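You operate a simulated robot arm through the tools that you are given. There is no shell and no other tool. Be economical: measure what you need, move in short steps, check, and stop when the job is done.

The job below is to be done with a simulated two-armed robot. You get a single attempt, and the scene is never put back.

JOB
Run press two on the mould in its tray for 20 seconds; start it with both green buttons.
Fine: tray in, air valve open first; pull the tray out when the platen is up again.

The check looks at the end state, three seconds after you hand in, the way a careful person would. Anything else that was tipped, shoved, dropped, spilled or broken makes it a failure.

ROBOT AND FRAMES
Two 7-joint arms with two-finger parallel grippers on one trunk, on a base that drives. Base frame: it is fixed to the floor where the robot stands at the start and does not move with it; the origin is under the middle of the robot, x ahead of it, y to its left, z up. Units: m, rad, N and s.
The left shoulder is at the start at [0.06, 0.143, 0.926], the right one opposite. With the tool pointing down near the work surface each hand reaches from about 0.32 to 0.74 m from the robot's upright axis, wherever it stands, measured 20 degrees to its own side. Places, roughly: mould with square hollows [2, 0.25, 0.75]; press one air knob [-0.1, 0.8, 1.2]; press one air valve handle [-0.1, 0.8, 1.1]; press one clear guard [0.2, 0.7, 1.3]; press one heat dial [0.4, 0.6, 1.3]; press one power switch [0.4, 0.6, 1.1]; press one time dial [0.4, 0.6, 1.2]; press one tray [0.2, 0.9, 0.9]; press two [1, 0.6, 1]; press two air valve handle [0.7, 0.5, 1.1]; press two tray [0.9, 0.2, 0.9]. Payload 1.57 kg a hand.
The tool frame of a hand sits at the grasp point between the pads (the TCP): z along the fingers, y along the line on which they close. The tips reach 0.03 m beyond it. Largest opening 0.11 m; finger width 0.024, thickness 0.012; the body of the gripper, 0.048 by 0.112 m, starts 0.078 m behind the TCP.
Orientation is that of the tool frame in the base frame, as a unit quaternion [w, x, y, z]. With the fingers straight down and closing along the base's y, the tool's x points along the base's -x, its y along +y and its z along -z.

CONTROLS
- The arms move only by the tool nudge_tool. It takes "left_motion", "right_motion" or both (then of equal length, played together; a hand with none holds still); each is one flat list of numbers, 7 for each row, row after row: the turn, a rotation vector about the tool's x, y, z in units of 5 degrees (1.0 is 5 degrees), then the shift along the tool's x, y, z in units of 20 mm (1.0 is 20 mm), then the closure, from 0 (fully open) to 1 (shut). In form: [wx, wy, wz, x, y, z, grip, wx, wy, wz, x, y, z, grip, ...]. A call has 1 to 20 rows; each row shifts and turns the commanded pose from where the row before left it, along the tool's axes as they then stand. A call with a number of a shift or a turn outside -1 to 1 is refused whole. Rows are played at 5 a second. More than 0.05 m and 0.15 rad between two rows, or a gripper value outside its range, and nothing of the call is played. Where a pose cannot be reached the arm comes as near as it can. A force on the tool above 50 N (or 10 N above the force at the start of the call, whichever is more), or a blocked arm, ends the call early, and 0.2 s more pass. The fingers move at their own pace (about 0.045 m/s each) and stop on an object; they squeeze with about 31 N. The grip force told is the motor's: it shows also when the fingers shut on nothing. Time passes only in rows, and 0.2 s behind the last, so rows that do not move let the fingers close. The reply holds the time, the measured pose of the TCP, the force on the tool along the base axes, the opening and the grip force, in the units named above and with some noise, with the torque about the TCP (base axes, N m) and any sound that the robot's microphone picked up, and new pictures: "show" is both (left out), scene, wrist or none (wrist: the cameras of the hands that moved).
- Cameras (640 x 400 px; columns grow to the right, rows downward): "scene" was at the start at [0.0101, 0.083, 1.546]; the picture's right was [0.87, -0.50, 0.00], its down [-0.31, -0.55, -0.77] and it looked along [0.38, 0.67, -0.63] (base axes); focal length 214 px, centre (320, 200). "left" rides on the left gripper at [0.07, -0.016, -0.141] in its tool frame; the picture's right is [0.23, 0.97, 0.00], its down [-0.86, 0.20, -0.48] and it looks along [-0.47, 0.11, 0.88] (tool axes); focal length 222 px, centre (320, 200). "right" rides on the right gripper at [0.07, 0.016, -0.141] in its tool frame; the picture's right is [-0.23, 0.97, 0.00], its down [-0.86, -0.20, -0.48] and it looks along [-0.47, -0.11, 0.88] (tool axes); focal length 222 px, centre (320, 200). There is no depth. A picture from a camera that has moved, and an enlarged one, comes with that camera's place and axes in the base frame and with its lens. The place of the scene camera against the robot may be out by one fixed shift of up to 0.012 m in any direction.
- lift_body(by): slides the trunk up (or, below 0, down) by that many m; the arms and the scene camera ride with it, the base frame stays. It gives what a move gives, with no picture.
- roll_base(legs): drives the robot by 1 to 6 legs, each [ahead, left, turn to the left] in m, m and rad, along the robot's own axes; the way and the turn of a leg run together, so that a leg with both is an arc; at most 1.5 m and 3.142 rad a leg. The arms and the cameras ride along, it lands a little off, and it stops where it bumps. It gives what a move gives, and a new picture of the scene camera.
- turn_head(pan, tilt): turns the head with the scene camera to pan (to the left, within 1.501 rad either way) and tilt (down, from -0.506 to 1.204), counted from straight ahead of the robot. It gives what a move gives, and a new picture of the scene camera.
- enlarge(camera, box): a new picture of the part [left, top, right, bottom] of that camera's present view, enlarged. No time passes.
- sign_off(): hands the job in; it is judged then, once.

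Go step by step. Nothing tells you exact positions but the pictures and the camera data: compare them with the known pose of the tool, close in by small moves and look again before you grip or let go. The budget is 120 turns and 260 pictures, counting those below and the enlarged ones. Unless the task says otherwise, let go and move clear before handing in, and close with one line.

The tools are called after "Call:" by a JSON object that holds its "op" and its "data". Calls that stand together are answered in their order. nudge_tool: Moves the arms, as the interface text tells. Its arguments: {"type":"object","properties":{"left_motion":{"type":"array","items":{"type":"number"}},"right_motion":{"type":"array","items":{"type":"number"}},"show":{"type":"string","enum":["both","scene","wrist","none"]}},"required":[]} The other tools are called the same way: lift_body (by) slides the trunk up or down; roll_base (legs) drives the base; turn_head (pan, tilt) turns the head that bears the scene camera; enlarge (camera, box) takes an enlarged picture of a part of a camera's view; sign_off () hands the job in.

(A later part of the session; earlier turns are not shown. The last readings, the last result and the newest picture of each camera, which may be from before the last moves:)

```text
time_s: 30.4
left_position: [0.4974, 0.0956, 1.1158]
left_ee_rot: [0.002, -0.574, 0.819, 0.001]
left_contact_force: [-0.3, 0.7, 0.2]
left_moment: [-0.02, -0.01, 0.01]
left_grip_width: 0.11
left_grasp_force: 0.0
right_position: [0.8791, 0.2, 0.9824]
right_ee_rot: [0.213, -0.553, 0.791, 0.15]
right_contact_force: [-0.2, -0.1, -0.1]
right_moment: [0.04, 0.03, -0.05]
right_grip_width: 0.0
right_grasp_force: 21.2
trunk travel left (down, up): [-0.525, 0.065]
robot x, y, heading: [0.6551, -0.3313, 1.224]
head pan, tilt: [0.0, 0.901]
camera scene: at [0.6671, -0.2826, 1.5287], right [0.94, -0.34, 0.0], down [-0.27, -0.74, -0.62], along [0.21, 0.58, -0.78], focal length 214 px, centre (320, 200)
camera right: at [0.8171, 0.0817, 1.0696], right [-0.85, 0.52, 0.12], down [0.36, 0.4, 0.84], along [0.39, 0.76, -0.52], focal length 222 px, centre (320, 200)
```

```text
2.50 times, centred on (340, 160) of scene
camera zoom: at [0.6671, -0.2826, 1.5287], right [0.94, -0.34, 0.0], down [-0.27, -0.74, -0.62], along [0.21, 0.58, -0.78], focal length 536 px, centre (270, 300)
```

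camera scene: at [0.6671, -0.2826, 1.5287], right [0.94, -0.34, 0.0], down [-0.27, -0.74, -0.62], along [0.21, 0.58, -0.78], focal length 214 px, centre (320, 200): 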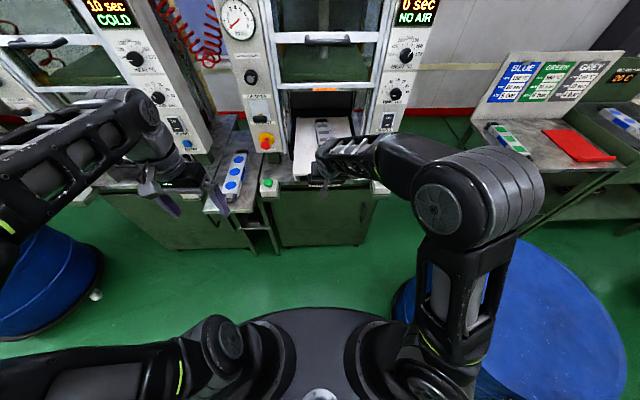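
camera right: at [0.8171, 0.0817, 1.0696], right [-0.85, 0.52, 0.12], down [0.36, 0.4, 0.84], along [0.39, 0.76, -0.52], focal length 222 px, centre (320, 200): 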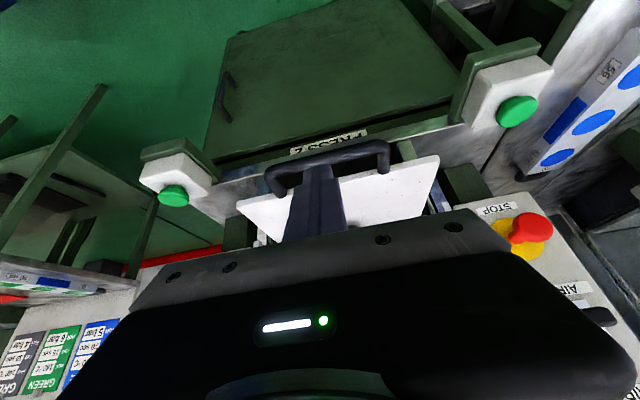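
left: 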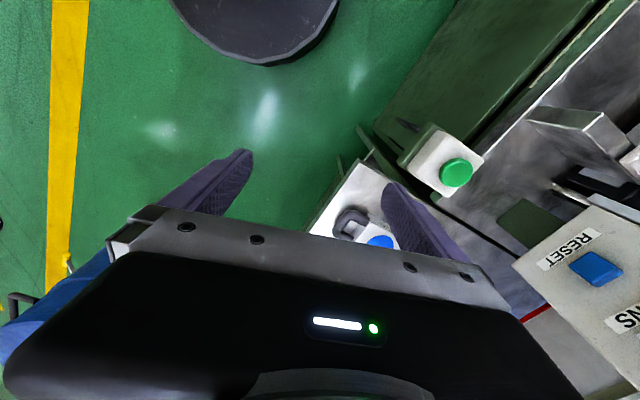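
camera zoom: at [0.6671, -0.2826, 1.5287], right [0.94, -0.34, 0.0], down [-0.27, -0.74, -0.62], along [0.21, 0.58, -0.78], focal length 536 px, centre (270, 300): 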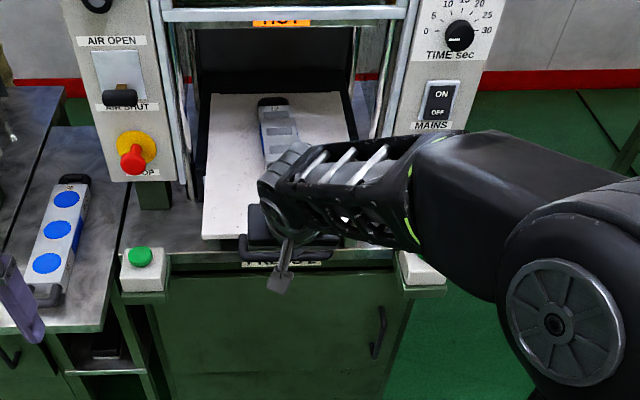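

Call:
{"op": "nudge_tool", "data": {"right_motion": [0, 0, 0, 0.41, 0, 0.71, 1, 0, 0, 0, 0.41, 0, 0.71, 1, 0, 0, 0, 0.41, 0, 0.71, 1, 0, 0, 0, 0.41, 0, 0.71, 1], "show": "wrist"}}

Call:
{"op": "enlarge", "data": {"camera": "scene", "box": [280, 160, 380, 220]}}

```text
time_s: 31.4
left_position: [0.4984, 0.0973, 1.1157]
left_ee_rot: [0.002, -0.574, 0.819, 0.001]
left_contact_force: [0.2, 0.6, 0.0]
left_moment: [0.0, 0.01, 0.01]
left_grip_width: 0.11
left_grasp_force: 0.0
right_position: [0.8772, 0.1983, 0.916]
right_ee_rot: [0.212, -0.554, 0.791, 0.15]
right_contact_force: [-1.6, -0.5, 0.4]
right_moment: [0.02, 0.04, -0.03]
right_grip_width: 0.0001
right_grasp_force: 20.7
trunk travel left (down, up): [-0.525, 0.065]
robot x, y, heading: [0.6547, -0.3313, 1.217]
head pan, tilt: [0.0, 0.901]
camera right: at [0.8171, 0.0816, 1.0044], right [-0.85, 0.52, 0.12], down [0.36, 0.4, 0.84], along [0.39, 0.76, -0.53], focal length 222 px, centre (320, 200)
```

right: 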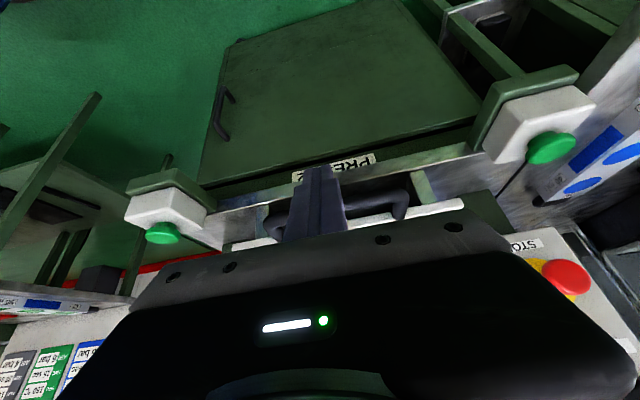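

```text
6.40 times, centred on (330, 190) of scene
camera zoom: at [0.6671, -0.282, 1.5287], right [0.94, -0.34, 0.0], down [-0.27, -0.74, -0.62], along [0.21, 0.58, -0.78], focal length 1373 px, centre (256, 264)
```

zoom: 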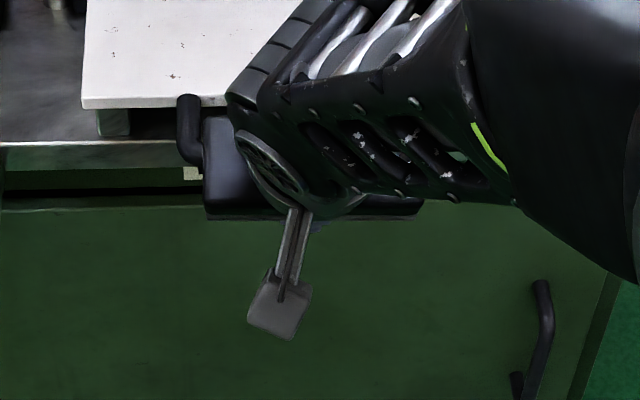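

The fingers are in front of the bar. Pushing forward gently until the tray seats.

Call:
{"op": "nudge_tool", "data": {"right_motion": [0, 0, 0, -0.433, 0, 0.25, 1, 0, 0, 0, -0.433, 0, 0.25, 1, 0, 0, 0, -0.433, 0, 0.25, 1, 0, 0, 0, -0.433, 0, 0.25, 1, 0, 0, 0, -0.433, 0, 0.25, 1, 0, 0, 0, -0.433, 0, 0.25, 1, 0, 0, 0, -0.433, 0, 0.25, 1, 0, 0, 0, -0.433, 0, 0.25, 1], "show": "wrist"}}

Call:
{"op": "enlarge", "data": {"camera": "scene", "box": [260, 80, 420, 240]}}

```text
time_s: 33.2
left_position: [0.4978, 0.0972, 1.1158]
left_ee_rot: [0.002, -0.574, 0.819, 0.0]
left_contact_force: [0.7, -0.2, 0.1]
left_moment: [-0.04, -0.03, 0.0]
left_grip_width: 0.11
left_grasp_force: 0.0
right_position: [0.9061, 0.2766, 0.9176]
right_ee_rot: [0.213, -0.554, 0.791, 0.15]
right_contact_force: [-0.6, -0.9, -0.1]
right_moment: [-0.01, 0.04, -0.02]
right_grip_width: 0.0001
right_grasp_force: 21.3
trunk travel left (down, up): [-0.525, 0.065]
robot x, y, heading: [0.6531, -0.3333, 1.227]
head pan, tilt: [0.0, 0.901]
camera right: at [0.8456, 0.1587, 1.0042], right [-0.85, 0.52, 0.12], down [0.36, 0.4, 0.84], along [0.39, 0.76, -0.53], focal length 222 px, centre (320, 200)
```

right: 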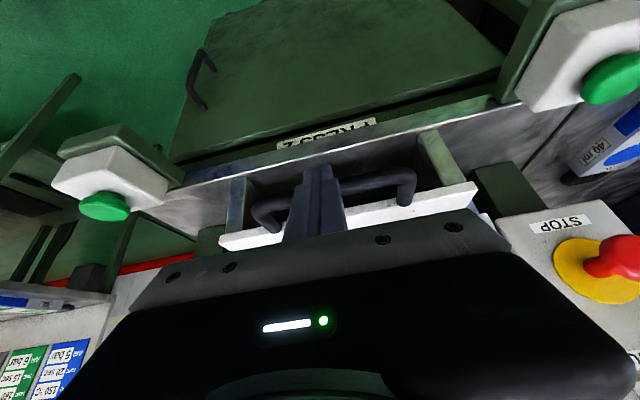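

```text
2.50 times, centred on (340, 160) of scene
camera zoom: at [0.6672, -0.282, 1.5287], right [0.94, -0.34, 0.0], down [-0.27, -0.74, -0.62], along [0.21, 0.58, -0.78], focal length 536 px, centre (270, 300)
```

zoom: 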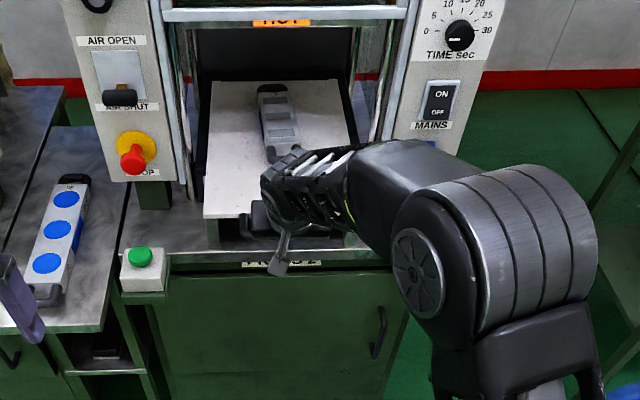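

Call:
{"op": "nudge_tool", "data": {"right_motion": [0, 0, 0, -0.433, 0, 0.25, 1, 0, 0, 0, -0.433, 0, 0.25, 1, 0, 0, 0, -0.433, 0, 0.25, 1, 0, 0, 0, -0.433, 0, 0.25, 1, 0, 0, 0, -0.433, 0, 0.25, 1, 0, 0, 0, -0.433, 0, 0.25, 1, 0, 0, 0, -0.433, 0, 0.25, 1, 0, 0, 0, -0.433, 0, 0.25, 1], "show": "wrist"}}

Call:
{"op": "enlarge", "data": {"camera": "scene", "box": [260, 80, 420, 240]}}

```text
time_s: 35.0
left_position: [0.4971, 0.0936, 1.1168]
left_ee_rot: [0.003, -0.574, 0.819, 0.002]
left_contact_force: [0.1, 0.6, -0.2]
left_moment: [-0.02, -0.02, -0.02]
left_grip_width: 0.1102
left_grasp_force: 0.0
right_position: [0.935, 0.3454, 0.9154]
right_ee_rot: [0.211, -0.554, 0.792, 0.147]
right_contact_force: [-5.3, -25.1, 4.8]
right_moment: [-0.29, 0.32, -0.06]
right_grip_width: 0.0002
right_grasp_force: 21.3
trunk travel left (down, up): [-0.525, 0.065]
robot x, y, heading: [0.6535, -0.3341, 1.221]
head pan, tilt: [0.0, 0.901]
camera right: at [0.8728, 0.228, 1.0045], right [-0.85, 0.52, 0.11], down [0.36, 0.41, 0.84], along [0.39, 0.75, -0.53], focal length 222 px, centre (320, 200)
```

right: 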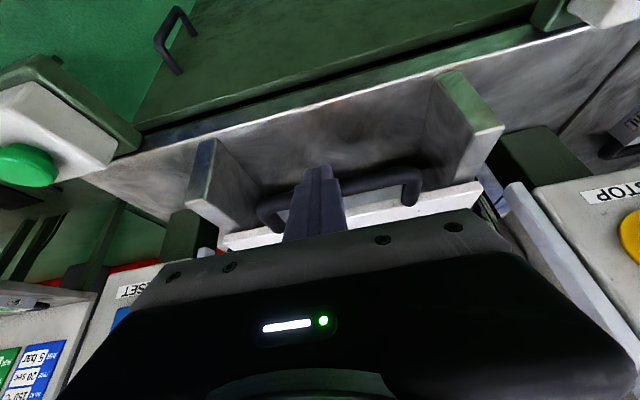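

```text
2.50 times, centred on (340, 160) of scene
camera zoom: at [0.6663, -0.2862, 1.5289], right [0.94, -0.34, 0.0], down [-0.27, -0.73, -0.62], along [0.21, 0.59, -0.78], focal length 536 px, centre (270, 300)
```

zoom: 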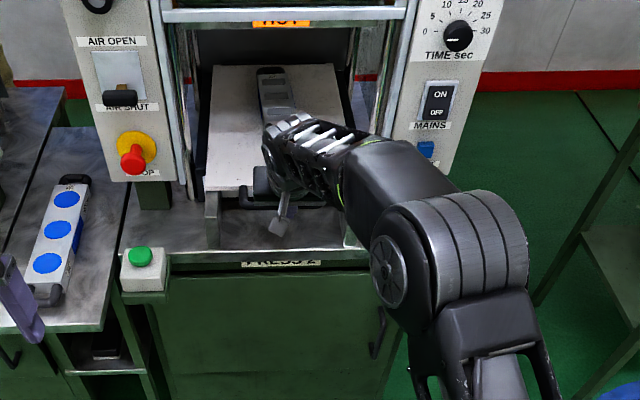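

A 25 N resistance suggests the tray reached its stop. I back off, lift the hand clear, and look.

Call:
{"op": "nudge_tool", "data": {"right_motion": [0, 0, 0, 0.866, 0, -0.5, 1, 0, 0, 0, 0.866, 0, -0.5, 1, 0, 0, 0, 0.866, 0, -0.5, 1, 0, 0, 0, 0.866, 0, -0.5, 1, 0, 0, 0, 0.866, 0, -0.5, 1, 0, 0, 0, 0.866, 0, -0.5, 1, 0, 0, 0, 0.866, 0, -0.5, 1, 0, 0, 0, 0.866, 0, -0.5, 1, 0, 0, 0, 0.866, 0, -0.5, 1], "show": "none"}}

Call:
{"op": "turn_head", "data": {"pan": 0.0, "tilt": 0.6}}

Call:
{"op": "enlarge", "data": {"camera": "scene", "box": [240, 120, 420, 270]}}

Call:
{"op": "enlarge", "data": {"camera": "scene", "box": [220, 50, 420, 190]}}

```text
time_s: 37.0
left_position: [0.4975, 0.0973, 1.1158]
left_ee_rot: [0.003, -0.575, 0.818, 0.001]
left_contact_force: [0.7, -0.4, -0.1]
left_moment: [0.02, 0.0, -0.01]
left_grip_width: 0.1098
left_grasp_force: 0.0
right_position: [0.8732, 0.1799, 0.9148]
right_ee_rot: [0.213, -0.554, 0.791, 0.15]
right_contact_force: [-0.1, 0.4, 0.5]
right_moment: [0.03, -0.01, 0.0]
right_grip_width: 0.0003
right_grasp_force: 21.1
trunk travel left (down, up): [-0.525, 0.065]
robot x, y, heading: [0.6565, -0.3332, 1.218]
head pan, tilt: [0.0, 0.901]
```

```text
time_s: 37.8
left_position: [0.4975, 0.0964, 1.1163]
left_ee_rot: [0.002, -0.574, 0.819, 0.001]
left_contact_force: [-0.5, 1.0, -0.6]
left_moment: [0.02, -0.01, 0.03]
left_grip_width: 0.1099
left_grasp_force: 0.3
right_position: [0.8751, 0.1817, 0.9143]
right_ee_rot: [0.212, -0.555, 0.791, 0.149]
right_contact_force: [-0.3, -0.3, 0.2]
right_moment: [0.0, 0.0, 0.01]
right_grip_width: 0.0
right_grasp_force: 21.6
trunk travel left (down, up): [-0.525, 0.065]
robot x, y, heading: [0.6524, -0.3338, 1.217]
head pan, tilt: [0.0, 0.6]
camera scene: at [0.6716, -0.2701, 1.5534], right [0.94, -0.34, 0.0], down [-0.19, -0.53, -0.82], along [0.28, 0.78, -0.57], focal length 214 px, centre (320, 200)
```

scene: 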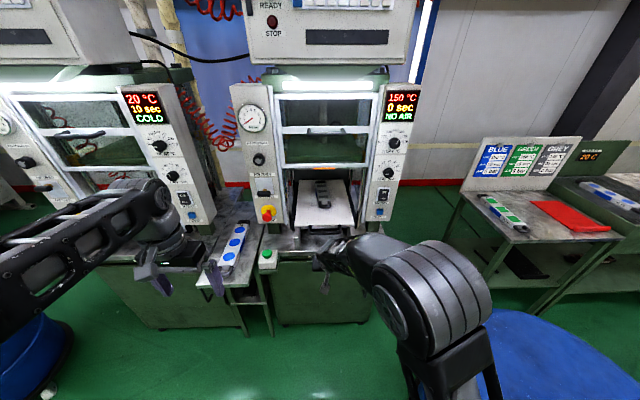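

```text
2.67 times, centred on (330, 195) of scene
camera zoom: at [0.6716, -0.2701, 1.5534], right [0.94, -0.34, 0.0], down [-0.19, -0.53, -0.82], along [0.28, 0.78, -0.57], focal length 572 px, centre (293, 213)
```

zoom: 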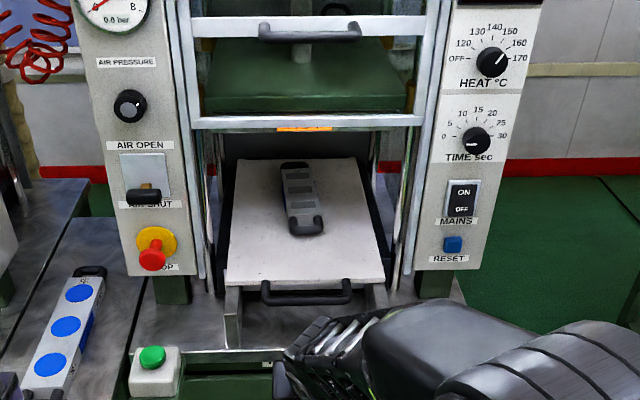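

```text
2.86 times, centred on (320, 120) of scene
camera zoom: at [0.6716, -0.2701, 1.5534], right [0.94, -0.34, 0.0], down [-0.19, -0.53, -0.82], along [0.28, 0.78, -0.57], focal length 613 px, centre (320, 429)
```

zoom: 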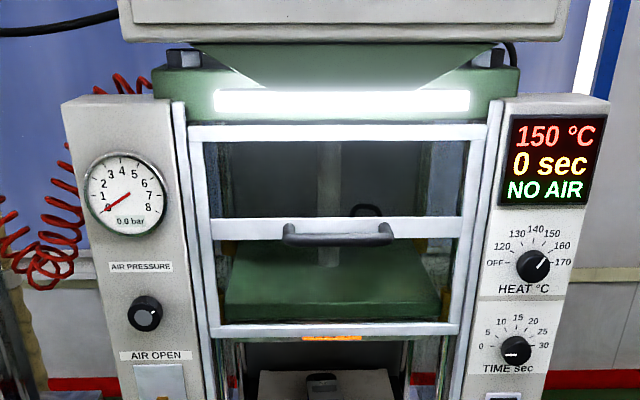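

The tray is in, between the guides with the mould on it. Now the air valve: let me look closely at the lever.

Call:
{"op": "enlarge", "data": {"camera": "scene", "box": [245, 140, 305, 230]}}

Call:
{"op": "enlarge", "data": {"camera": "left", "box": [0, 0, 640, 400]}}

```text
4.44 times, centred on (275, 185) of scene
camera zoom: at [0.6716, -0.2701, 1.5534], right [0.94, -0.34, 0.0], down [-0.19, -0.53, -0.82], along [0.28, 0.78, -0.57], focal length 953 px, centre (520, 267)
```

zoom: 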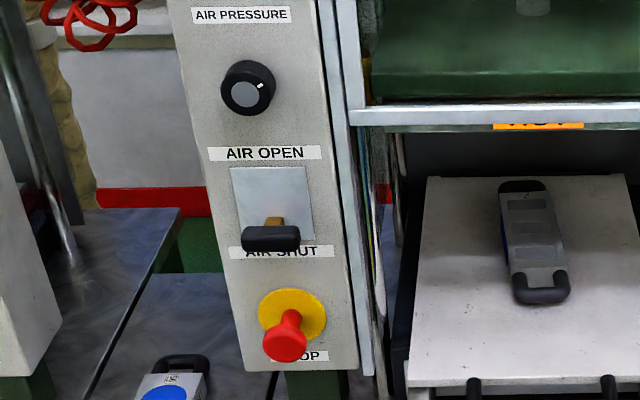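

```text
1.00 times, centred on (320, 200) of left (not enlarged: the box is as wide or as high as the picture)
camera zoom: at [0.4886, 0.0255, 1.2567], right [-0.99, 0.12, 0.0], down [0.1, 0.87, 0.48], along [0.06, 0.48, -0.88], focal length 222 px, centre (320, 200)
```

zoom: 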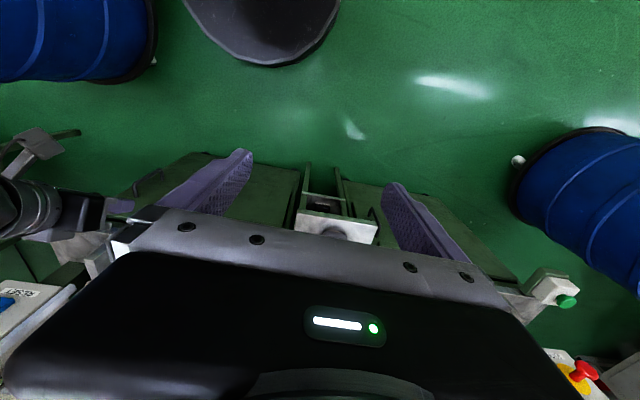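

The lever is a T-grip at AIR SHUT, to be raised to AIR OPEN, with the stop button just below it. I bring the left hand (closed) to point forward at roughly lever height, still well short of the panel.

Call:
{"op": "nudge_tool", "data": {"left_motion": [0, -1, 0, -0.624, -0.23, 0.027, 1, 0, -1, 0, -0.619, -0.23, 0.082, 1, 0, -1, 0, -0.61, -0.23, 0.135, 1, 0, -1, 0, -0.596, -0.23, 0.188, 1, 0, -1, 0, -0.577, -0.23, 0.239, 1, 0, -1, 0, -0.554, -0.23, 0.289, 1, 0, -1, 0, -0.527, -0.23, 0.336, 1, 0, -1, 0, -0.496, -0.23, 0.38, 1, 0, -1, 0, -0.461, -0.23, 0.422, 1, 0, -1, 0, -0.422, -0.23, 0.461, 1, 0, -1, 0, -0.38, -0.23, 0.496, 1, 0, -1, 0, -0.336, -0.23, 0.527, 1, 0, -1, 0, -0.289, -0.23, 0.554, 1, 0, -1, 0, -0.239, -0.23, 0.577, 1, 0, -1, 0, -0.188, -0.23, 0.596, 1, 0, -1, 0, -0.135, -0.23, 0.61, 1, 0, -1, 0, -0.082, -0.23, 0.619, 1, 0, -1, 0, -0.027, -0.23, 0.624, 1], "show": "both"}}

```text
time_s: 41.6
left_position: [0.6524, 0.2819, 1.1069]
left_ee_rot: [0.58, -0.406, 0.577, 0.407]
left_contact_force: [0.4, 0.0, -0.2]
left_moment: [0.0, 0.0, -0.01]
left_grip_width: 0.0
left_grasp_force: 21.5
right_position: [0.8744, 0.1809, 0.9141]
right_ee_rot: [0.212, -0.554, 0.791, 0.15]
right_contact_force: [-0.1, 0.8, -0.1]
right_moment: [0.01, -0.03, -0.01]
right_grip_width: 0.0
right_grasp_force: 21.2
trunk travel left (down, up): [-0.525, 0.065]
robot x, y, heading: [0.6561, -0.3315, 1.222]
head pan, tilt: [0.0, 0.6]
camera scene: at [0.6715, -0.2692, 1.5535], right [0.94, -0.34, 0.0], down [-0.19, -0.53, -0.82], along [0.28, 0.78, -0.57], focal length 214 px, centre (320, 200)
camera left: at [0.6205, 0.1438, 1.0357], right [-0.92, 0.33, -0.23], down [-0.35, -0.39, 0.85], along [0.19, 0.86, 0.47], focal length 222 px, centre (320, 200)
```

scene: 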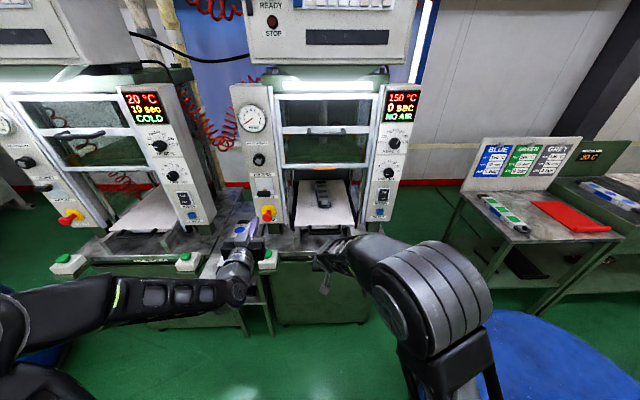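
left: 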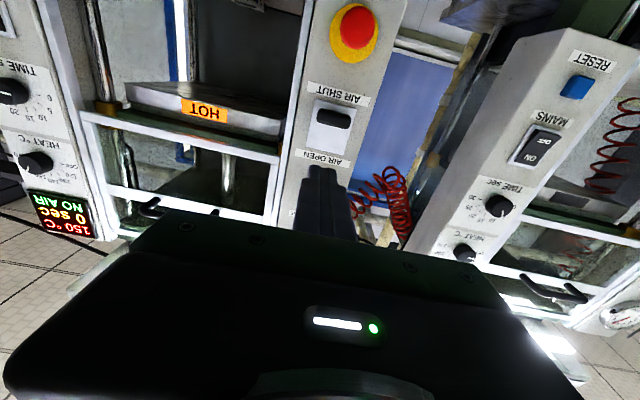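

Triangulated: lever grip ≈ (0.708, 0.490, 1.083), stop button around z 0.97. I drop to z≈1.05 and advance toward the gap between them.

Call:
{"op": "nudge_tool", "data": {"left_motion": [0, 0, 0, 0.71, 0.24, 0, 1, 0, 0, 0, 0.71, 0.24, 0, 1, 0, 0, 0, 0.71, 0.24, 0, 1, 0, 0, 0, 0.71, 0.24, 0, 1, 0, 0, 0, 0, 0, 1, 1, 0, 0, 0, 0, 0, 1, 1, 0, 0, 0, 0, 0, 1, 1, 0, 0, 0, 0, 0, 1, 1, 0, 0, 0, 0, 0, 1, 1, 0, 0, 0, 0, 0, 1, 1, 0, 0, 0, 0, 0, 1, 1], "show": "wrist"}}

Call:
{"op": "enlarge", "data": {"camera": "scene", "box": [235, 150, 315, 230]}}

```text
time_s: 44.0
left_position: [0.6818, 0.4159, 1.0515]
left_ee_rot: [0.58, -0.406, 0.578, 0.406]
left_contact_force: [-0.2, -0.2, -0.6]
left_moment: [0.02, -0.01, 0.02]
left_grip_width: 0.0003
left_grasp_force: 21.2
right_position: [0.8745, 0.1798, 0.9155]
right_ee_rot: [0.213, -0.553, 0.791, 0.15]
right_contact_force: [-0.2, 0.1, -0.2]
right_moment: [0.03, 0.01, 0.07]
right_grip_width: 0.0002
right_grasp_force: 21.3
trunk travel left (down, up): [-0.525, 0.065]
robot x, y, heading: [0.6538, -0.3331, 1.223]
head pan, tilt: [0.0, 0.6]
camera left: at [0.6494, 0.2787, 0.981], right [-0.92, 0.33, -0.23], down [-0.35, -0.38, 0.85], along [0.2, 0.86, 0.47], focal length 222 px, centre (320, 200)
```

left: 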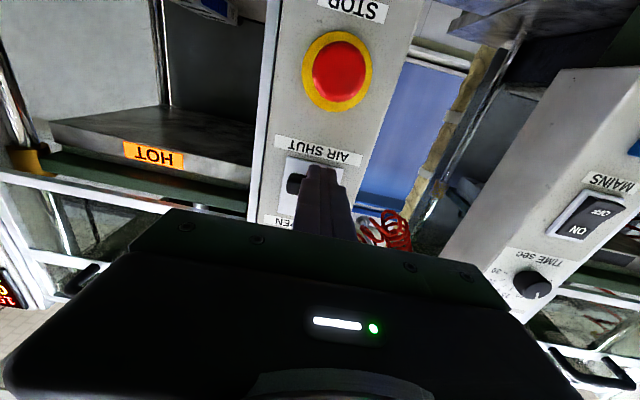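

```text
5.00 times, centred on (275, 190) of scene
camera zoom: at [0.6718, -0.2696, 1.5535], right [0.94, -0.34, 0.0], down [-0.19, -0.53, -0.82], along [0.28, 0.78, -0.57], focal length 1072 px, centre (545, 250)
```

zoom: 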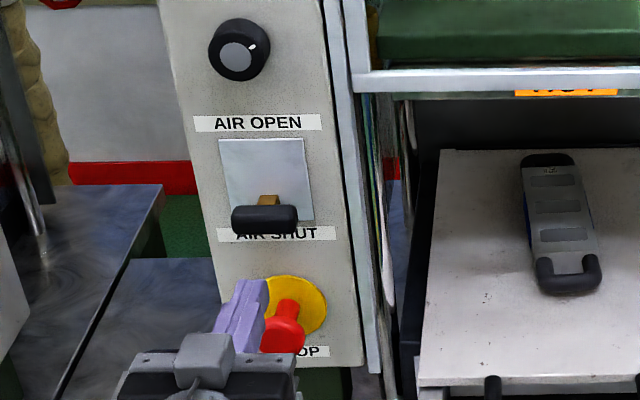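

Finger is lined up under the lever and above the stop. Advance 6 cm.

Call:
{"op": "nudge_tool", "data": {"left_motion": [0, 0, 0, 0, -0.2, 0.75, 1, 0, 0, 0, 0, 0, 0.75, 1, 0, 0, 0, 0, 0, 0.75, 1, 0, 0, 0, 0, 0, 0.75, 1], "show": "wrist"}}

Call:
{"op": "enlarge", "data": {"camera": "scene", "box": [235, 150, 315, 230]}}

```text
time_s: 45.0
left_position: [0.7045, 0.4733, 1.0501]
left_ee_rot: [0.58, -0.406, 0.577, 0.407]
left_contact_force: [0.5, 0.8, -0.1]
left_moment: [0.03, -0.02, -0.01]
left_grip_width: 0.0
left_grasp_force: 21.3
right_position: [0.874, 0.1812, 0.9146]
right_ee_rot: [0.212, -0.555, 0.791, 0.149]
right_contact_force: [0.2, 0.4, -0.4]
right_moment: [-0.02, 0.02, 0.01]
right_grip_width: 0.0001
right_grasp_force: 21.9
trunk travel left (down, up): [-0.525, 0.065]
robot x, y, heading: [0.6525, -0.3362, 1.222]
head pan, tilt: [0.0, 0.6]
camera left: at [0.6727, 0.3354, 0.9805], right [-0.92, 0.33, -0.23], down [-0.35, -0.39, 0.85], along [0.2, 0.86, 0.47], focal length 222 px, centre (320, 200)
```

left: 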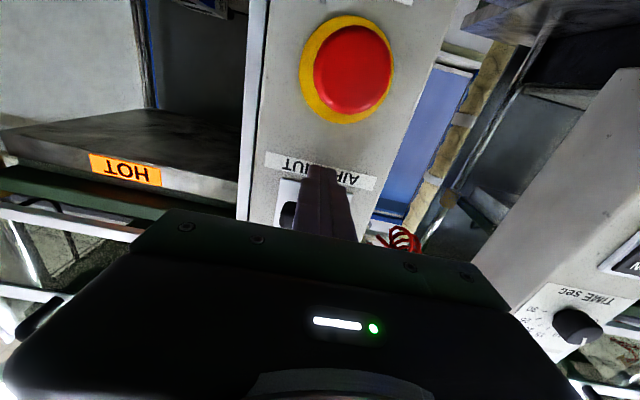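

```text
5.00 times, centred on (275, 190) of scene
camera zoom: at [0.6718, -0.2698, 1.5535], right [0.94, -0.34, 0.0], down [-0.19, -0.53, -0.82], along [0.28, 0.78, -0.57], focal length 1072 px, centre (545, 250)
```

zoom: 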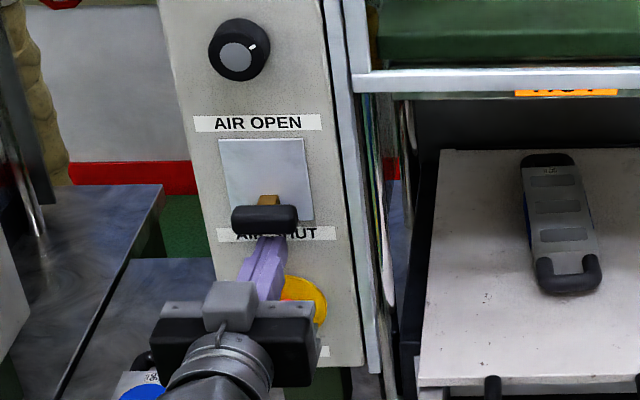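

Finger is directly beneath the grip. Raising it now.

Call:
{"op": "nudge_tool", "data": {"left_motion": [0, 0, 0, -0.4, 0, 0, 1, 0, 0, 0, -0.4, 0, 0, 1, 0, 0, 0, -0.4, 0, 0, 1, 0, 0, 0, -0.4, 0, 0, 1, 0, 0, 0, -0.4, 0, 0, 1, 0, 0, 0, -0.4, 0, 0, 1, 0, 0, 0, -0.4, 0, 0, 1], "show": "none"}}

Call:
{"op": "enlarge", "data": {"camera": "scene", "box": [235, 150, 315, 230]}}

```text
time_s: 46.6
left_position: [0.7069, 0.4733, 1.1036]
left_ee_rot: [0.579, -0.407, 0.58, 0.405]
left_contact_force: [-0.7, -0.9, -9.2]
left_moment: [-0.05, 0.01, 0.02]
left_grip_width: 0.0
left_grasp_force: 21.5
right_position: [0.8738, 0.1805, 0.9143]
right_ee_rot: [0.213, -0.554, 0.791, 0.15]
right_contact_force: [-0.4, 0.1, -0.3]
right_moment: [-0.03, -0.02, 0.0]
right_grip_width: 0.0
right_grasp_force: 21.5
trunk travel left (down, up): [-0.525, 0.065]
robot x, y, heading: [0.6565, -0.3386, 1.223]
head pan, tilt: [0.0, 0.6]
```

```text
5.00 times, centred on (275, 190) of scene
camera zoom: at [0.6716, -0.269, 1.5532], right [0.94, -0.34, 0.0], down [-0.19, -0.53, -0.82], along [0.28, 0.78, -0.57], focal length 1072 px, centre (545, 250)
```

zoom: 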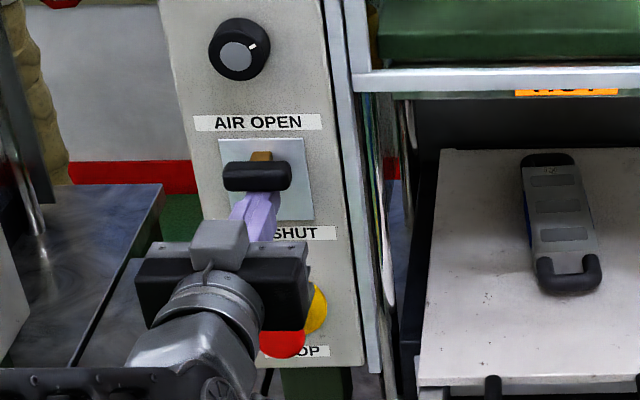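

The lever is rising with about 9 N. Continue upward.

Call:
{"op": "nudge_tool", "data": {"left_motion": [0, 0, 0, -0.4, 0, 0, 1, 0, 0, 0, -0.4, 0, 0, 1, 0, 0, 0, -0.4, 0, 0, 1, 0, 0, 0, -0.4, 0, 0, 1, 0, 0, 0, -0.4, 0, 0, 1, 0, 0, 0, -0.4, 0, 0, 1], "show": "none"}}

Call:
{"op": "enlarge", "data": {"camera": "scene", "box": [220, 80, 420, 230]}}

```text
time_s: 47.3
left_position: [0.7058, 0.4684, 1.1043]
left_ee_rot: [0.568, -0.414, 0.59, 0.396]
left_contact_force: [-1.3, -4.0, -12.6]
left_moment: [-0.07, -0.01, 0.13]
left_grip_width: 0.0
left_grasp_force: 21.2
right_position: [0.8737, 0.1815, 0.9143]
right_ee_rot: [0.213, -0.554, 0.791, 0.15]
right_contact_force: [-0.4, -0.1, -0.7]
right_moment: [0.03, 0.0, 0.01]
right_grip_width: 0.0004
right_grasp_force: 20.9
trunk travel left (down, up): [-0.525, 0.065]
robot x, y, heading: [0.6545, -0.3334, 1.221]
head pan, tilt: [0.0, 0.6]
stopped in row 3 (left hand): the force on the tool passed its limit at 52 N (the readings are from after the stop); the commanded pose is now the measured one
```

```text
2.67 times, centred on (320, 155) of scene
camera zoom: at [0.6717, -0.2692, 1.5539], right [0.94, -0.34, 0.0], down [-0.19, -0.53, -0.82], along [0.28, 0.78, -0.57], focal length 572 px, centre (320, 320)
```

zoom: 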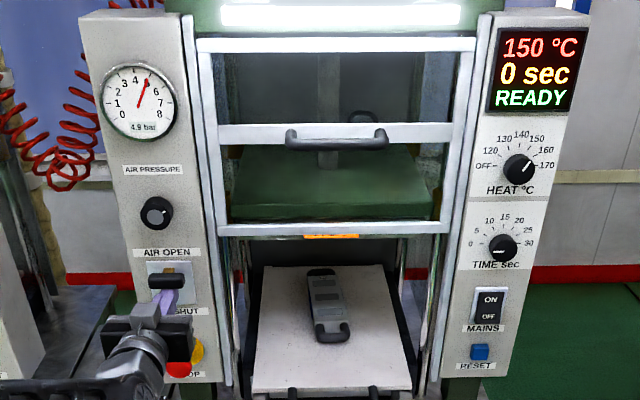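

The air is on: the gauge reads 4.9 bar and the display says READY. I withdraw the left hand (down a touch, then straight back).

Call:
{"op": "nudge_tool", "data": {"left_motion": [0, 0, 0, 0.5, 0, 0, 1, 0, 0, 0, 0, 0, -0.8, 1, 0, 0, 0, 0, 0, -1, 1, 0, 0, 0, 0, 0, -1, 1, 0, 0, 0, 0, 0, -1, 1, 0, 0, 0, 0, 0, -1, 1, 0, 0, 0, 0, 0, -1, 1], "show": "none"}}

Call:
{"op": "enlarge", "data": {"camera": "scene", "box": [230, 90, 310, 230]}}

Call:
{"op": "enlarge", "data": {"camera": "scene", "box": [370, 120, 420, 200]}}

```text
time_s: 48.9
left_position: [0.663, 0.3603, 1.1046]
left_ee_rot: [0.572, -0.411, 0.588, 0.398]
left_contact_force: [-0.2, 0.0, -0.5]
left_moment: [0.0, 0.01, 0.0]
left_grip_width: 0.0002
left_grasp_force: 21.3
right_position: [0.8736, 0.1798, 0.9153]
right_ee_rot: [0.212, -0.554, 0.791, 0.15]
right_contact_force: [0.4, -0.7, 0.2]
right_moment: [0.02, 0.0, 0.01]
right_grip_width: 0.0
right_grasp_force: 21.0
trunk travel left (down, up): [-0.525, 0.065]
robot x, y, heading: [0.656, -0.3341, 1.225]
head pan, tilt: [0.0, 0.6]
```

```text
2.86 times, centred on (270, 160) of scene
camera zoom: at [0.6715, -0.2707, 1.5535], right [0.94, -0.34, 0.0], down [-0.19, -0.53, -0.83], along [0.28, 0.78, -0.56], focal length 613 px, centre (463, 314)
```

zoom: 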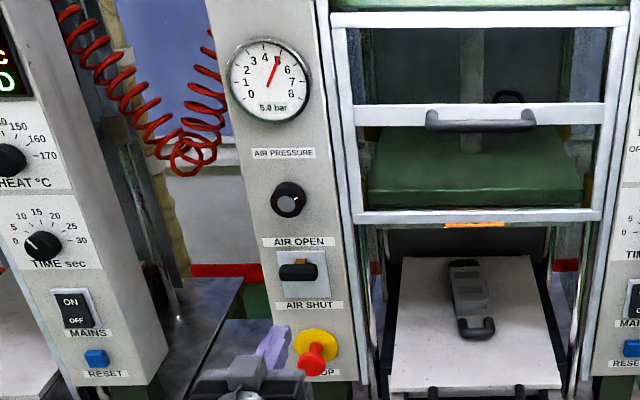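

```text
5.00 times, centred on (395, 160) of scene
camera zoom: at [0.6715, -0.2707, 1.5535], right [0.94, -0.34, 0.0], down [-0.19, -0.53, -0.83], along [0.28, 0.78, -0.56], focal length 1072 px, centre (-55, 400)
```

zoom: 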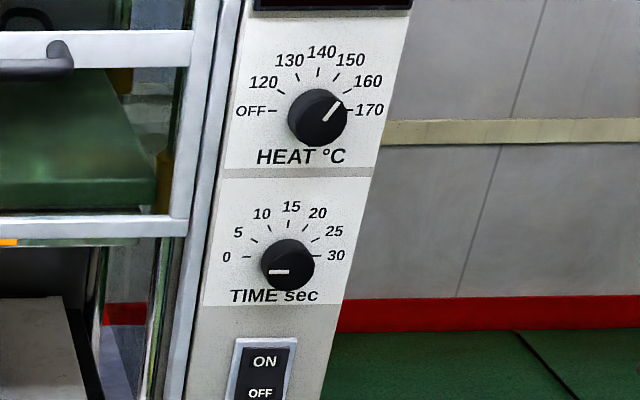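

Air shows 5.0 bar. Next the time dial: it must go from 0 to 20 (120° clockwise). I bring the right hand up to point forward at the dial, half open.

Call:
{"op": "nudge_tool", "data": {"right_motion": [0, -1, 0, -0.446, -0.71, -0.7, 0.4, 0, -1, 0, -0.505, -0.71, -0.658, 0.4, 0, -1, 0, -0.561, -0.71, -0.612, 0.4, 0, -1, 0, -0.612, -0.71, -0.561, 0.4, 0, -1, 0, -0.658, -0.71, -0.505, 0.4, 0, -1, 0, -0.7, -0.71, -0.446, 0.4, 0, -1, 0, -0.736, -0.71, -0.383, 0.4, 0, -1, 0, -0.767, -0.71, -0.318, 0.4, 0, -1, 0, -0.792, -0.71, -0.25, 0.4, 0, -1, 0, -0.81, -0.71, -0.179, 0.4, 0, -1, 0, -0.823, -0.71, -0.109, 0.4, 0, -1, 0, -0.829, -0.71, -0.037, 0.4, 0, 0, 0, -0.83, -0.71, 0, 0.4, 0, 0, 0, -0.83, -0.71, 0, 0.4, 0, 0, 0, -0.83, -0.71, 0, 0.4, 0, 0, 0, -0.83, -0.71, 0, 0.4], "show": "both"}}

```text
time_s: 52.3
left_position: [0.6647, 0.36, 1.103]
left_ee_rot: [0.572, -0.411, 0.587, 0.398]
left_contact_force: [-0.5, -0.3, 0.1]
left_moment: [0.02, 0.03, -0.01]
left_grip_width: 0.0
left_grasp_force: 20.9
right_position: [1.0925, 0.1114, 1.1801]
right_ee_rot: [0.58, -0.405, 0.579, 0.405]
right_contact_force: [-0.7, -0.1, 0.2]
right_moment: [0.03, -0.03, -0.02]
right_grip_width: 0.0663
right_grasp_force: 0.0
trunk travel left (down, up): [-0.525, 0.065]
robot x, y, heading: [0.6504, -0.3367, 1.227]
head pan, tilt: [0.0, 0.6]
camera scene: at [0.6717, -0.2704, 1.5535], right [0.94, -0.34, 0.0], down [-0.19, -0.53, -0.83], along [0.28, 0.78, -0.56], focal length 214 px, centre (320, 200)
camera right: at [1.0269, -0.0148, 1.1109], right [-0.92, 0.33, 0.23], down [0.02, -0.52, 0.85], along [0.4, 0.79, 0.47], focal length 222 px, centre (320, 200)
```

scene: 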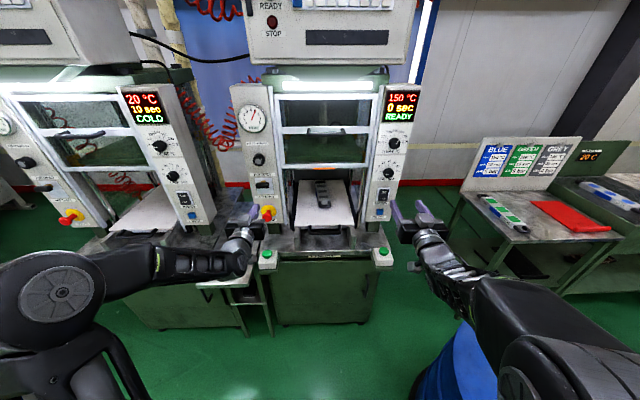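
right: 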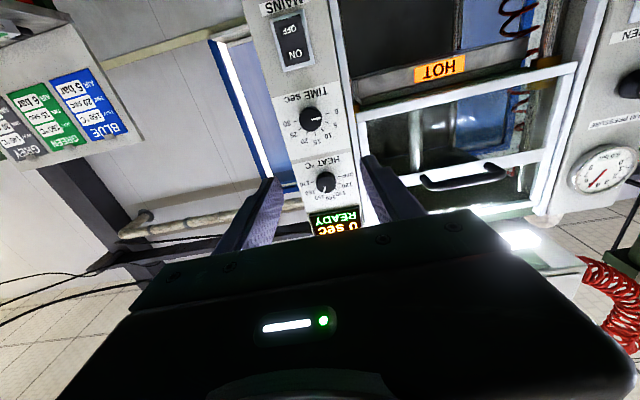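

I estimate the time knob at (1.185, 0.349, 1.167). I'll move the base 6 cm nearer, then pre-turn the right hand −60° so it has room to turn +120°.

Call:
{"op": "roll_base", "data": {"legs": [[0.06, 0, 0]]}}

Call:
{"op": "nudge_tool", "data": {"right_motion": [0, 0, -1, 0, 0, 0, 0.4, 0, 0, -1, 0, 0, 0, 0.4, 0, 0, -1, 0, 0, 0, 0.4, 0, 0, -1, 0, 0, 0, 0.4, 0, 0, -1, 0, 0, 0, 0.4, 0, 0, -1, 0, 0, 0, 0.4, 0, 0, -1, 0, 0, 0, 0.4, 0, 0, -1, 0, 0, 0, 0.4, 0, 0, -1, 0, 0, 0, 0.4, 0, 0, -1, 0, 0, 0, 0.4, 0, 0, -1, 0, 0, 0, 0.4, 0, 0, -1, 0, 0, 0, 0.4], "show": "wrist"}}

```text
time_s: 53.3
left_position: [0.6826, 0.4191, 1.102]
left_ee_rot: [0.571, -0.412, 0.588, 0.398]
left_contact_force: [-0.1, -0.8, 0.1]
left_moment: [0.04, -0.05, 0.02]
left_grip_width: 0.0
left_grasp_force: 20.8
right_position: [1.112, 0.1723, 1.1792]
right_ee_rot: [0.579, -0.406, 0.579, 0.407]
right_contact_force: [-0.2, -0.4, 0.1]
right_moment: [0.01, -0.01, -0.03]
right_grip_width: 0.066
right_grasp_force: 0.1
trunk travel left (down, up): [-0.525, 0.065]
robot x, y, heading: [0.6734, -0.2784, 1.226]
head pan, tilt: [0.0, 0.6]
camera scene: at [0.6925, -0.2118, 1.5534], right [0.94, -0.34, 0.0], down [-0.19, -0.53, -0.82], along [0.28, 0.78, -0.57], focal length 214 px, centre (320, 200)
```

scene: 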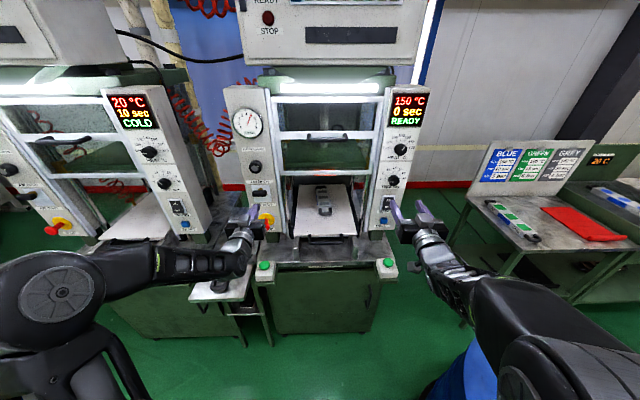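

```text
time_s: 55.9
left_position: [0.6822, 0.4164, 1.1034]
left_ee_rot: [0.571, -0.412, 0.588, 0.398]
left_contact_force: [0.0, -0.3, 0.4]
left_moment: [-0.04, 0.02, 0.03]
left_grip_width: 0.0002
left_grasp_force: 21.4
right_position: [1.1114, 0.1699, 1.1812]
right_ee_rot: [0.706, -0.64, 0.296, 0.062]
right_contact_force: [-0.3, 0.6, 0.0]
right_moment: [0.0, -0.01, 0.0]
right_grip_width: 0.0659
right_grasp_force: 0.0
trunk travel left (down, up): [-0.525, 0.065]
robot x, y, heading: [0.6746, -0.277, 1.225]
head pan, tilt: [0.0, 0.6]
camera right: at [1.111, 0.0199, 1.1325], right [-0.64, 0.23, -0.73], down [-0.77, -0.23, 0.6], along [-0.03, 0.94, 0.33], focal length 222 px, centre (320, 200)
```

right: 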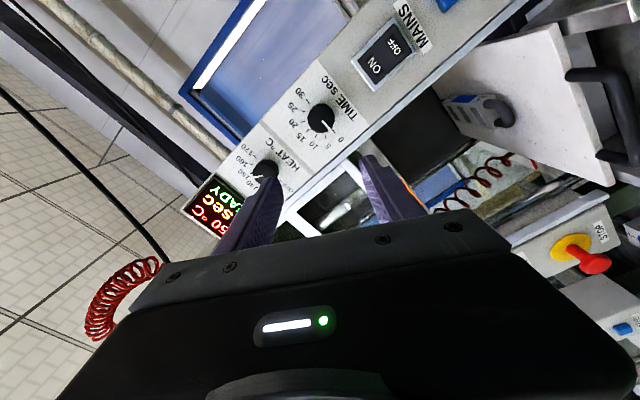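

Knob is about 0.20 m ahead of the right TCP with a small lateral offset; I correct it and advance 12 cm before checking again.

Call:
{"op": "nudge_tool", "data": {"right_motion": [0, 0, 0, 0.45, 0.18, 0, 0.4, 0, 0, 0, 0.44, 0.18, 0, 0.4, 0, 0, 0, 0, 0, 1, 0.4, 0, 0, 0, 0, 0, 1, 0.4, 0, 0, 0, 0, 0, 1, 0.4, 0, 0, 0, 0, 0, 1, 0.4, 0, 0, 0, 0, 0, 1, 0.4, 0, 0, 0, 0, 0, 1, 0.4], "show": "wrist"}}

Call:
{"op": "enlarge", "data": {"camera": "scene", "box": [370, 120, 450, 240]}}

```text
time_s: 57.7
left_position: [0.6825, 0.4177, 1.1031]
left_ee_rot: [0.571, -0.413, 0.587, 0.399]
left_contact_force: [-0.5, -0.4, 1.0]
left_moment: [-0.01, -0.01, -0.01]
left_grip_width: 0.0001
left_grasp_force: 21.2
right_position: [1.1614, 0.2813, 1.1653]
right_ee_rot: [0.706, -0.64, 0.298, 0.062]
right_contact_force: [-0.3, -0.2, -0.2]
right_moment: [0.02, -0.01, 0.01]
right_grip_width: 0.066
right_grasp_force: 0.1
trunk travel left (down, up): [-0.525, 0.065]
robot x, y, heading: [0.6756, -0.2804, 1.222]
head pan, tilt: [0.0, 0.6]
camera right: at [1.162, 0.1309, 1.1167], right [-0.64, 0.23, -0.73], down [-0.77, -0.23, 0.6], along [-0.03, 0.94, 0.33], focal length 222 px, centre (320, 200)
```

right: 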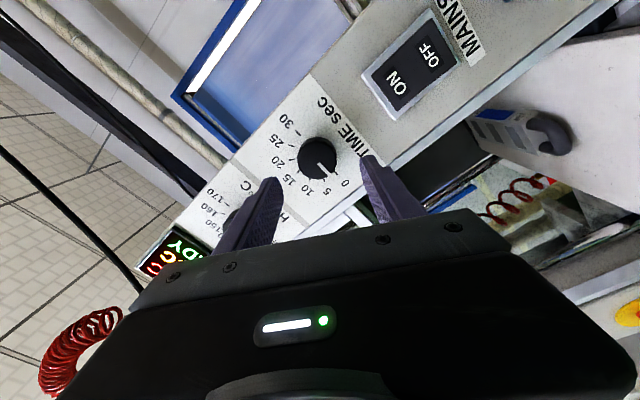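

```text
3.33 times, centred on (410, 180) of scene
camera zoom: at [0.6922, -0.2134, 1.5535], right [0.94, -0.34, 0.0], down [-0.19, -0.53, -0.82], along [0.28, 0.78, -0.57], focal length 715 px, centre (20, 267)
```

zoom: 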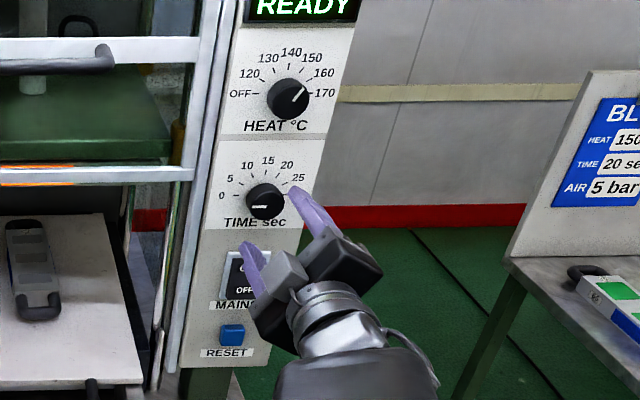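

Call:
{"op": "nudge_tool", "data": {"right_motion": [0, 0, 0, 0.29, 0, 0.5, 0.4, 0, 0, 0, 0, 0, 0.5, 0.4, 0, 0, 0, 0, 0, 0.5, 0.4, 0, 0, 0, 0, 0, 0.5, 0.4, 0, 0, 0, 0, 0, 0.5, 0.4], "show": "wrist"}}

Call:
{"op": "enlarge", "data": {"camera": "scene", "box": [370, 140, 430, 220]}}

Call:
{"op": "enlarge", "data": {"camera": "right", "box": [220, 80, 420, 240]}}

```text
time_s: 58.9
left_position: [0.6826, 0.4171, 1.1036]
left_ee_rot: [0.571, -0.412, 0.587, 0.399]
left_contact_force: [0.3, 0.0, -0.2]
left_moment: [0.0, 0.0, -0.01]
left_grip_width: 0.0
left_grasp_force: 20.7
right_position: [1.1832, 0.326, 1.1611]
right_ee_rot: [0.706, -0.64, 0.298, 0.063]
right_contact_force: [-0.3, -0.6, 0.4]
right_moment: [0.01, 0.01, 0.04]
right_grip_width: 0.066
right_grasp_force: 0.0
trunk travel left (down, up): [-0.525, 0.065]
robot x, y, heading: [0.6715, -0.2773, 1.224]
head pan, tilt: [0.0, 0.6]
camera right: at [1.1827, 0.1755, 1.1127], right [-0.64, 0.23, -0.73], down [-0.76, -0.23, 0.6], along [-0.03, 0.94, 0.33], focal length 222 px, centre (320, 200)
```

right: 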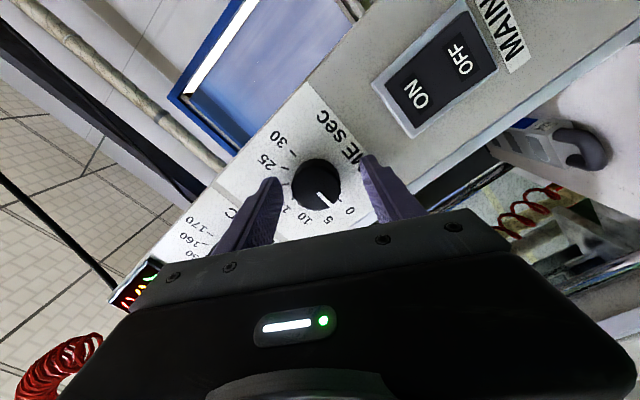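

```text
5.00 times, centred on (400, 180) of scene
camera zoom: at [0.6919, -0.2135, 1.5535], right [0.94, -0.34, 0.0], down [-0.19, -0.53, -0.82], along [0.28, 0.78, -0.57], focal length 1072 px, centre (-80, 300)
```

zoom: 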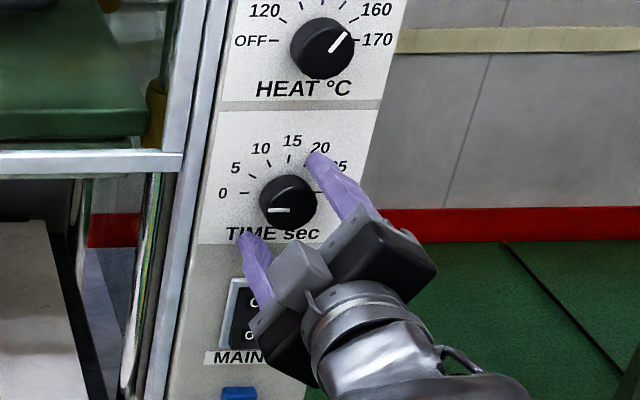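

```text
2.50 times, centred on (320, 160) of right
camera zoom: at [1.1827, 0.1755, 1.1127], right [-0.64, 0.23, -0.73], down [-0.76, -0.23, 0.6], along [-0.03, 0.94, 0.33], focal length 555 px, centre (320, 300)
```

zoom: 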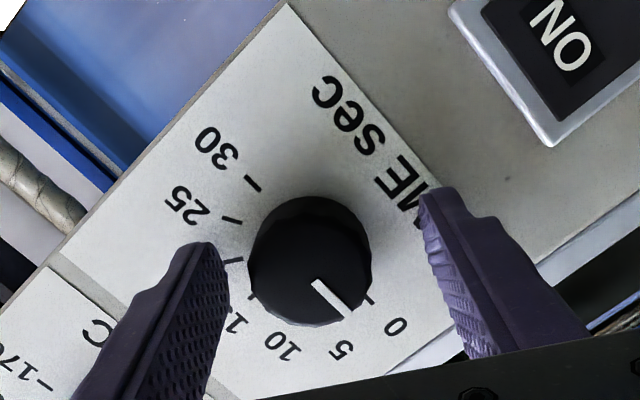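

The fingers straddle the knob. A last 12 mm forward with a slight correction, then close on it.

Call:
{"op": "nudge_tool", "data": {"right_motion": [0, 0, 0, -0.15, -0.15, 0.3, 0.4, 0, 0, 0, 0, 0, 0.3, 0.4, 0, 0, 0, 0, 0, 0, 1, 0, 0, 0, 0, 0, 0, 1, 0, 0, 0, 0, 0, 0, 1, 0, 0, 0, 0, 0, 0, 1], "show": "none"}}

Call:
{"op": "enlarge", "data": {"camera": "right", "box": [220, 80, 420, 240]}}

Call:
{"op": "enlarge", "data": {"camera": "scene", "box": [370, 90, 430, 200]}}

```text
time_s: 59.8
left_position: [0.6806, 0.4144, 1.1047]
left_ee_rot: [0.572, -0.413, 0.586, 0.4]
left_contact_force: [0.5, 0.2, 0.9]
left_moment: [0.0, 0.01, 0.0]
left_grip_width: 0.0001
left_grasp_force: 21.9
right_position: [1.1807, 0.3324, 1.161]
right_ee_rot: [0.7, -0.646, 0.298, 0.063]
right_contact_force: [-17.4, -24.2, -7.1]
right_moment: [-0.68, 0.19, 0.97]
right_grip_width: 0.051
right_grasp_force: 15.5
trunk travel left (down, up): [-0.525, 0.065]
robot x, y, heading: [0.6752, -0.2774, 1.227]
head pan, tilt: [0.0, 0.6]
stopped in row 4 (right hand): the force on the tool passed its limit at 52 N (the readings are from after the stop); the commanded pose is now the measured one
```

```text
2.50 times, centred on (320, 160) of right
camera zoom: at [1.1811, 0.1812, 1.1138], right [-0.65, 0.22, -0.73], down [-0.76, -0.23, 0.61], along [-0.03, 0.95, 0.31], focal length 555 px, centre (320, 300)
```

zoom: 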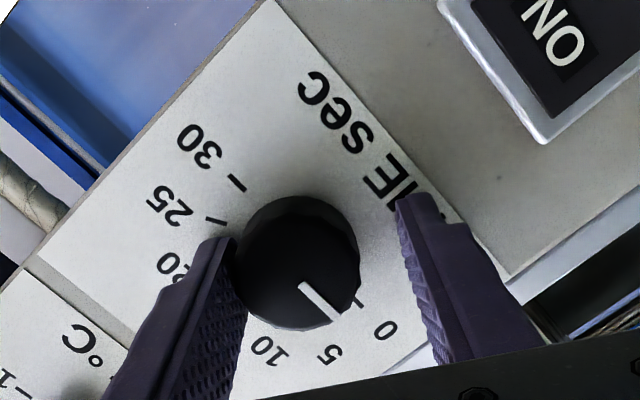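

```text
3.64 times, centred on (400, 145) of scene
camera zoom: at [0.6885, -0.2183, 1.5536], right [0.94, -0.34, 0.0], down [-0.19, -0.53, -0.83], along [0.28, 0.78, -0.56], focal length 780 px, centre (29, 400)
```

zoom: 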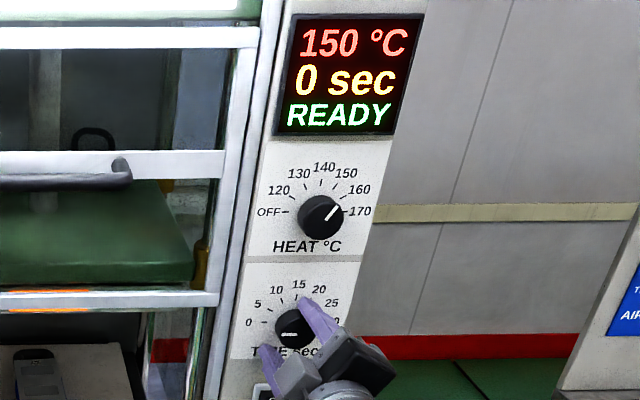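

One finger touched first and the tips also lean on the panel. I open, back off a few mm and shift toward the knob before closing again.

Call:
{"op": "nudge_tool", "data": {"right_motion": [0, 0, 0, 0, 0, 0, 0.4, 0, 0, 0, 0, -0.35, -0.35, 0.4, 0, 0, 0, 0, 0, 0, 0.4], "show": "none"}}

Call:
{"op": "enlarge", "data": {"camera": "right", "box": [220, 80, 420, 240]}}

```text
time_s: 60.6
left_position: [0.6814, 0.4172, 1.1029]
left_ee_rot: [0.572, -0.412, 0.587, 0.399]
left_contact_force: [0.2, -0.8, -0.6]
left_moment: [-0.01, 0.04, 0.01]
left_grip_width: 0.0
left_grasp_force: 21.0
right_position: [1.1848, 0.3284, 1.1671]
right_ee_rot: [0.701, -0.645, 0.298, 0.063]
right_contact_force: [0.1, 0.5, 0.4]
right_moment: [-0.01, 0.03, -0.03]
right_grip_width: 0.0658
right_grasp_force: 0.1
trunk travel left (down, up): [-0.525, 0.065]
robot x, y, heading: [0.6716, -0.2801, 1.222]
head pan, tilt: [0.0, 0.6]
```

```text
2.50 times, centred on (320, 160) of right
camera zoom: at [1.185, 0.1775, 1.1208], right [-0.65, 0.22, -0.73], down [-0.76, -0.23, 0.6], along [-0.03, 0.95, 0.32], focal length 555 px, centre (320, 300)
```

zoom: 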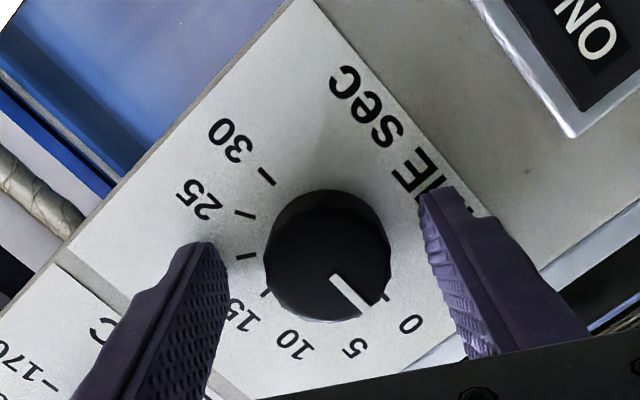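

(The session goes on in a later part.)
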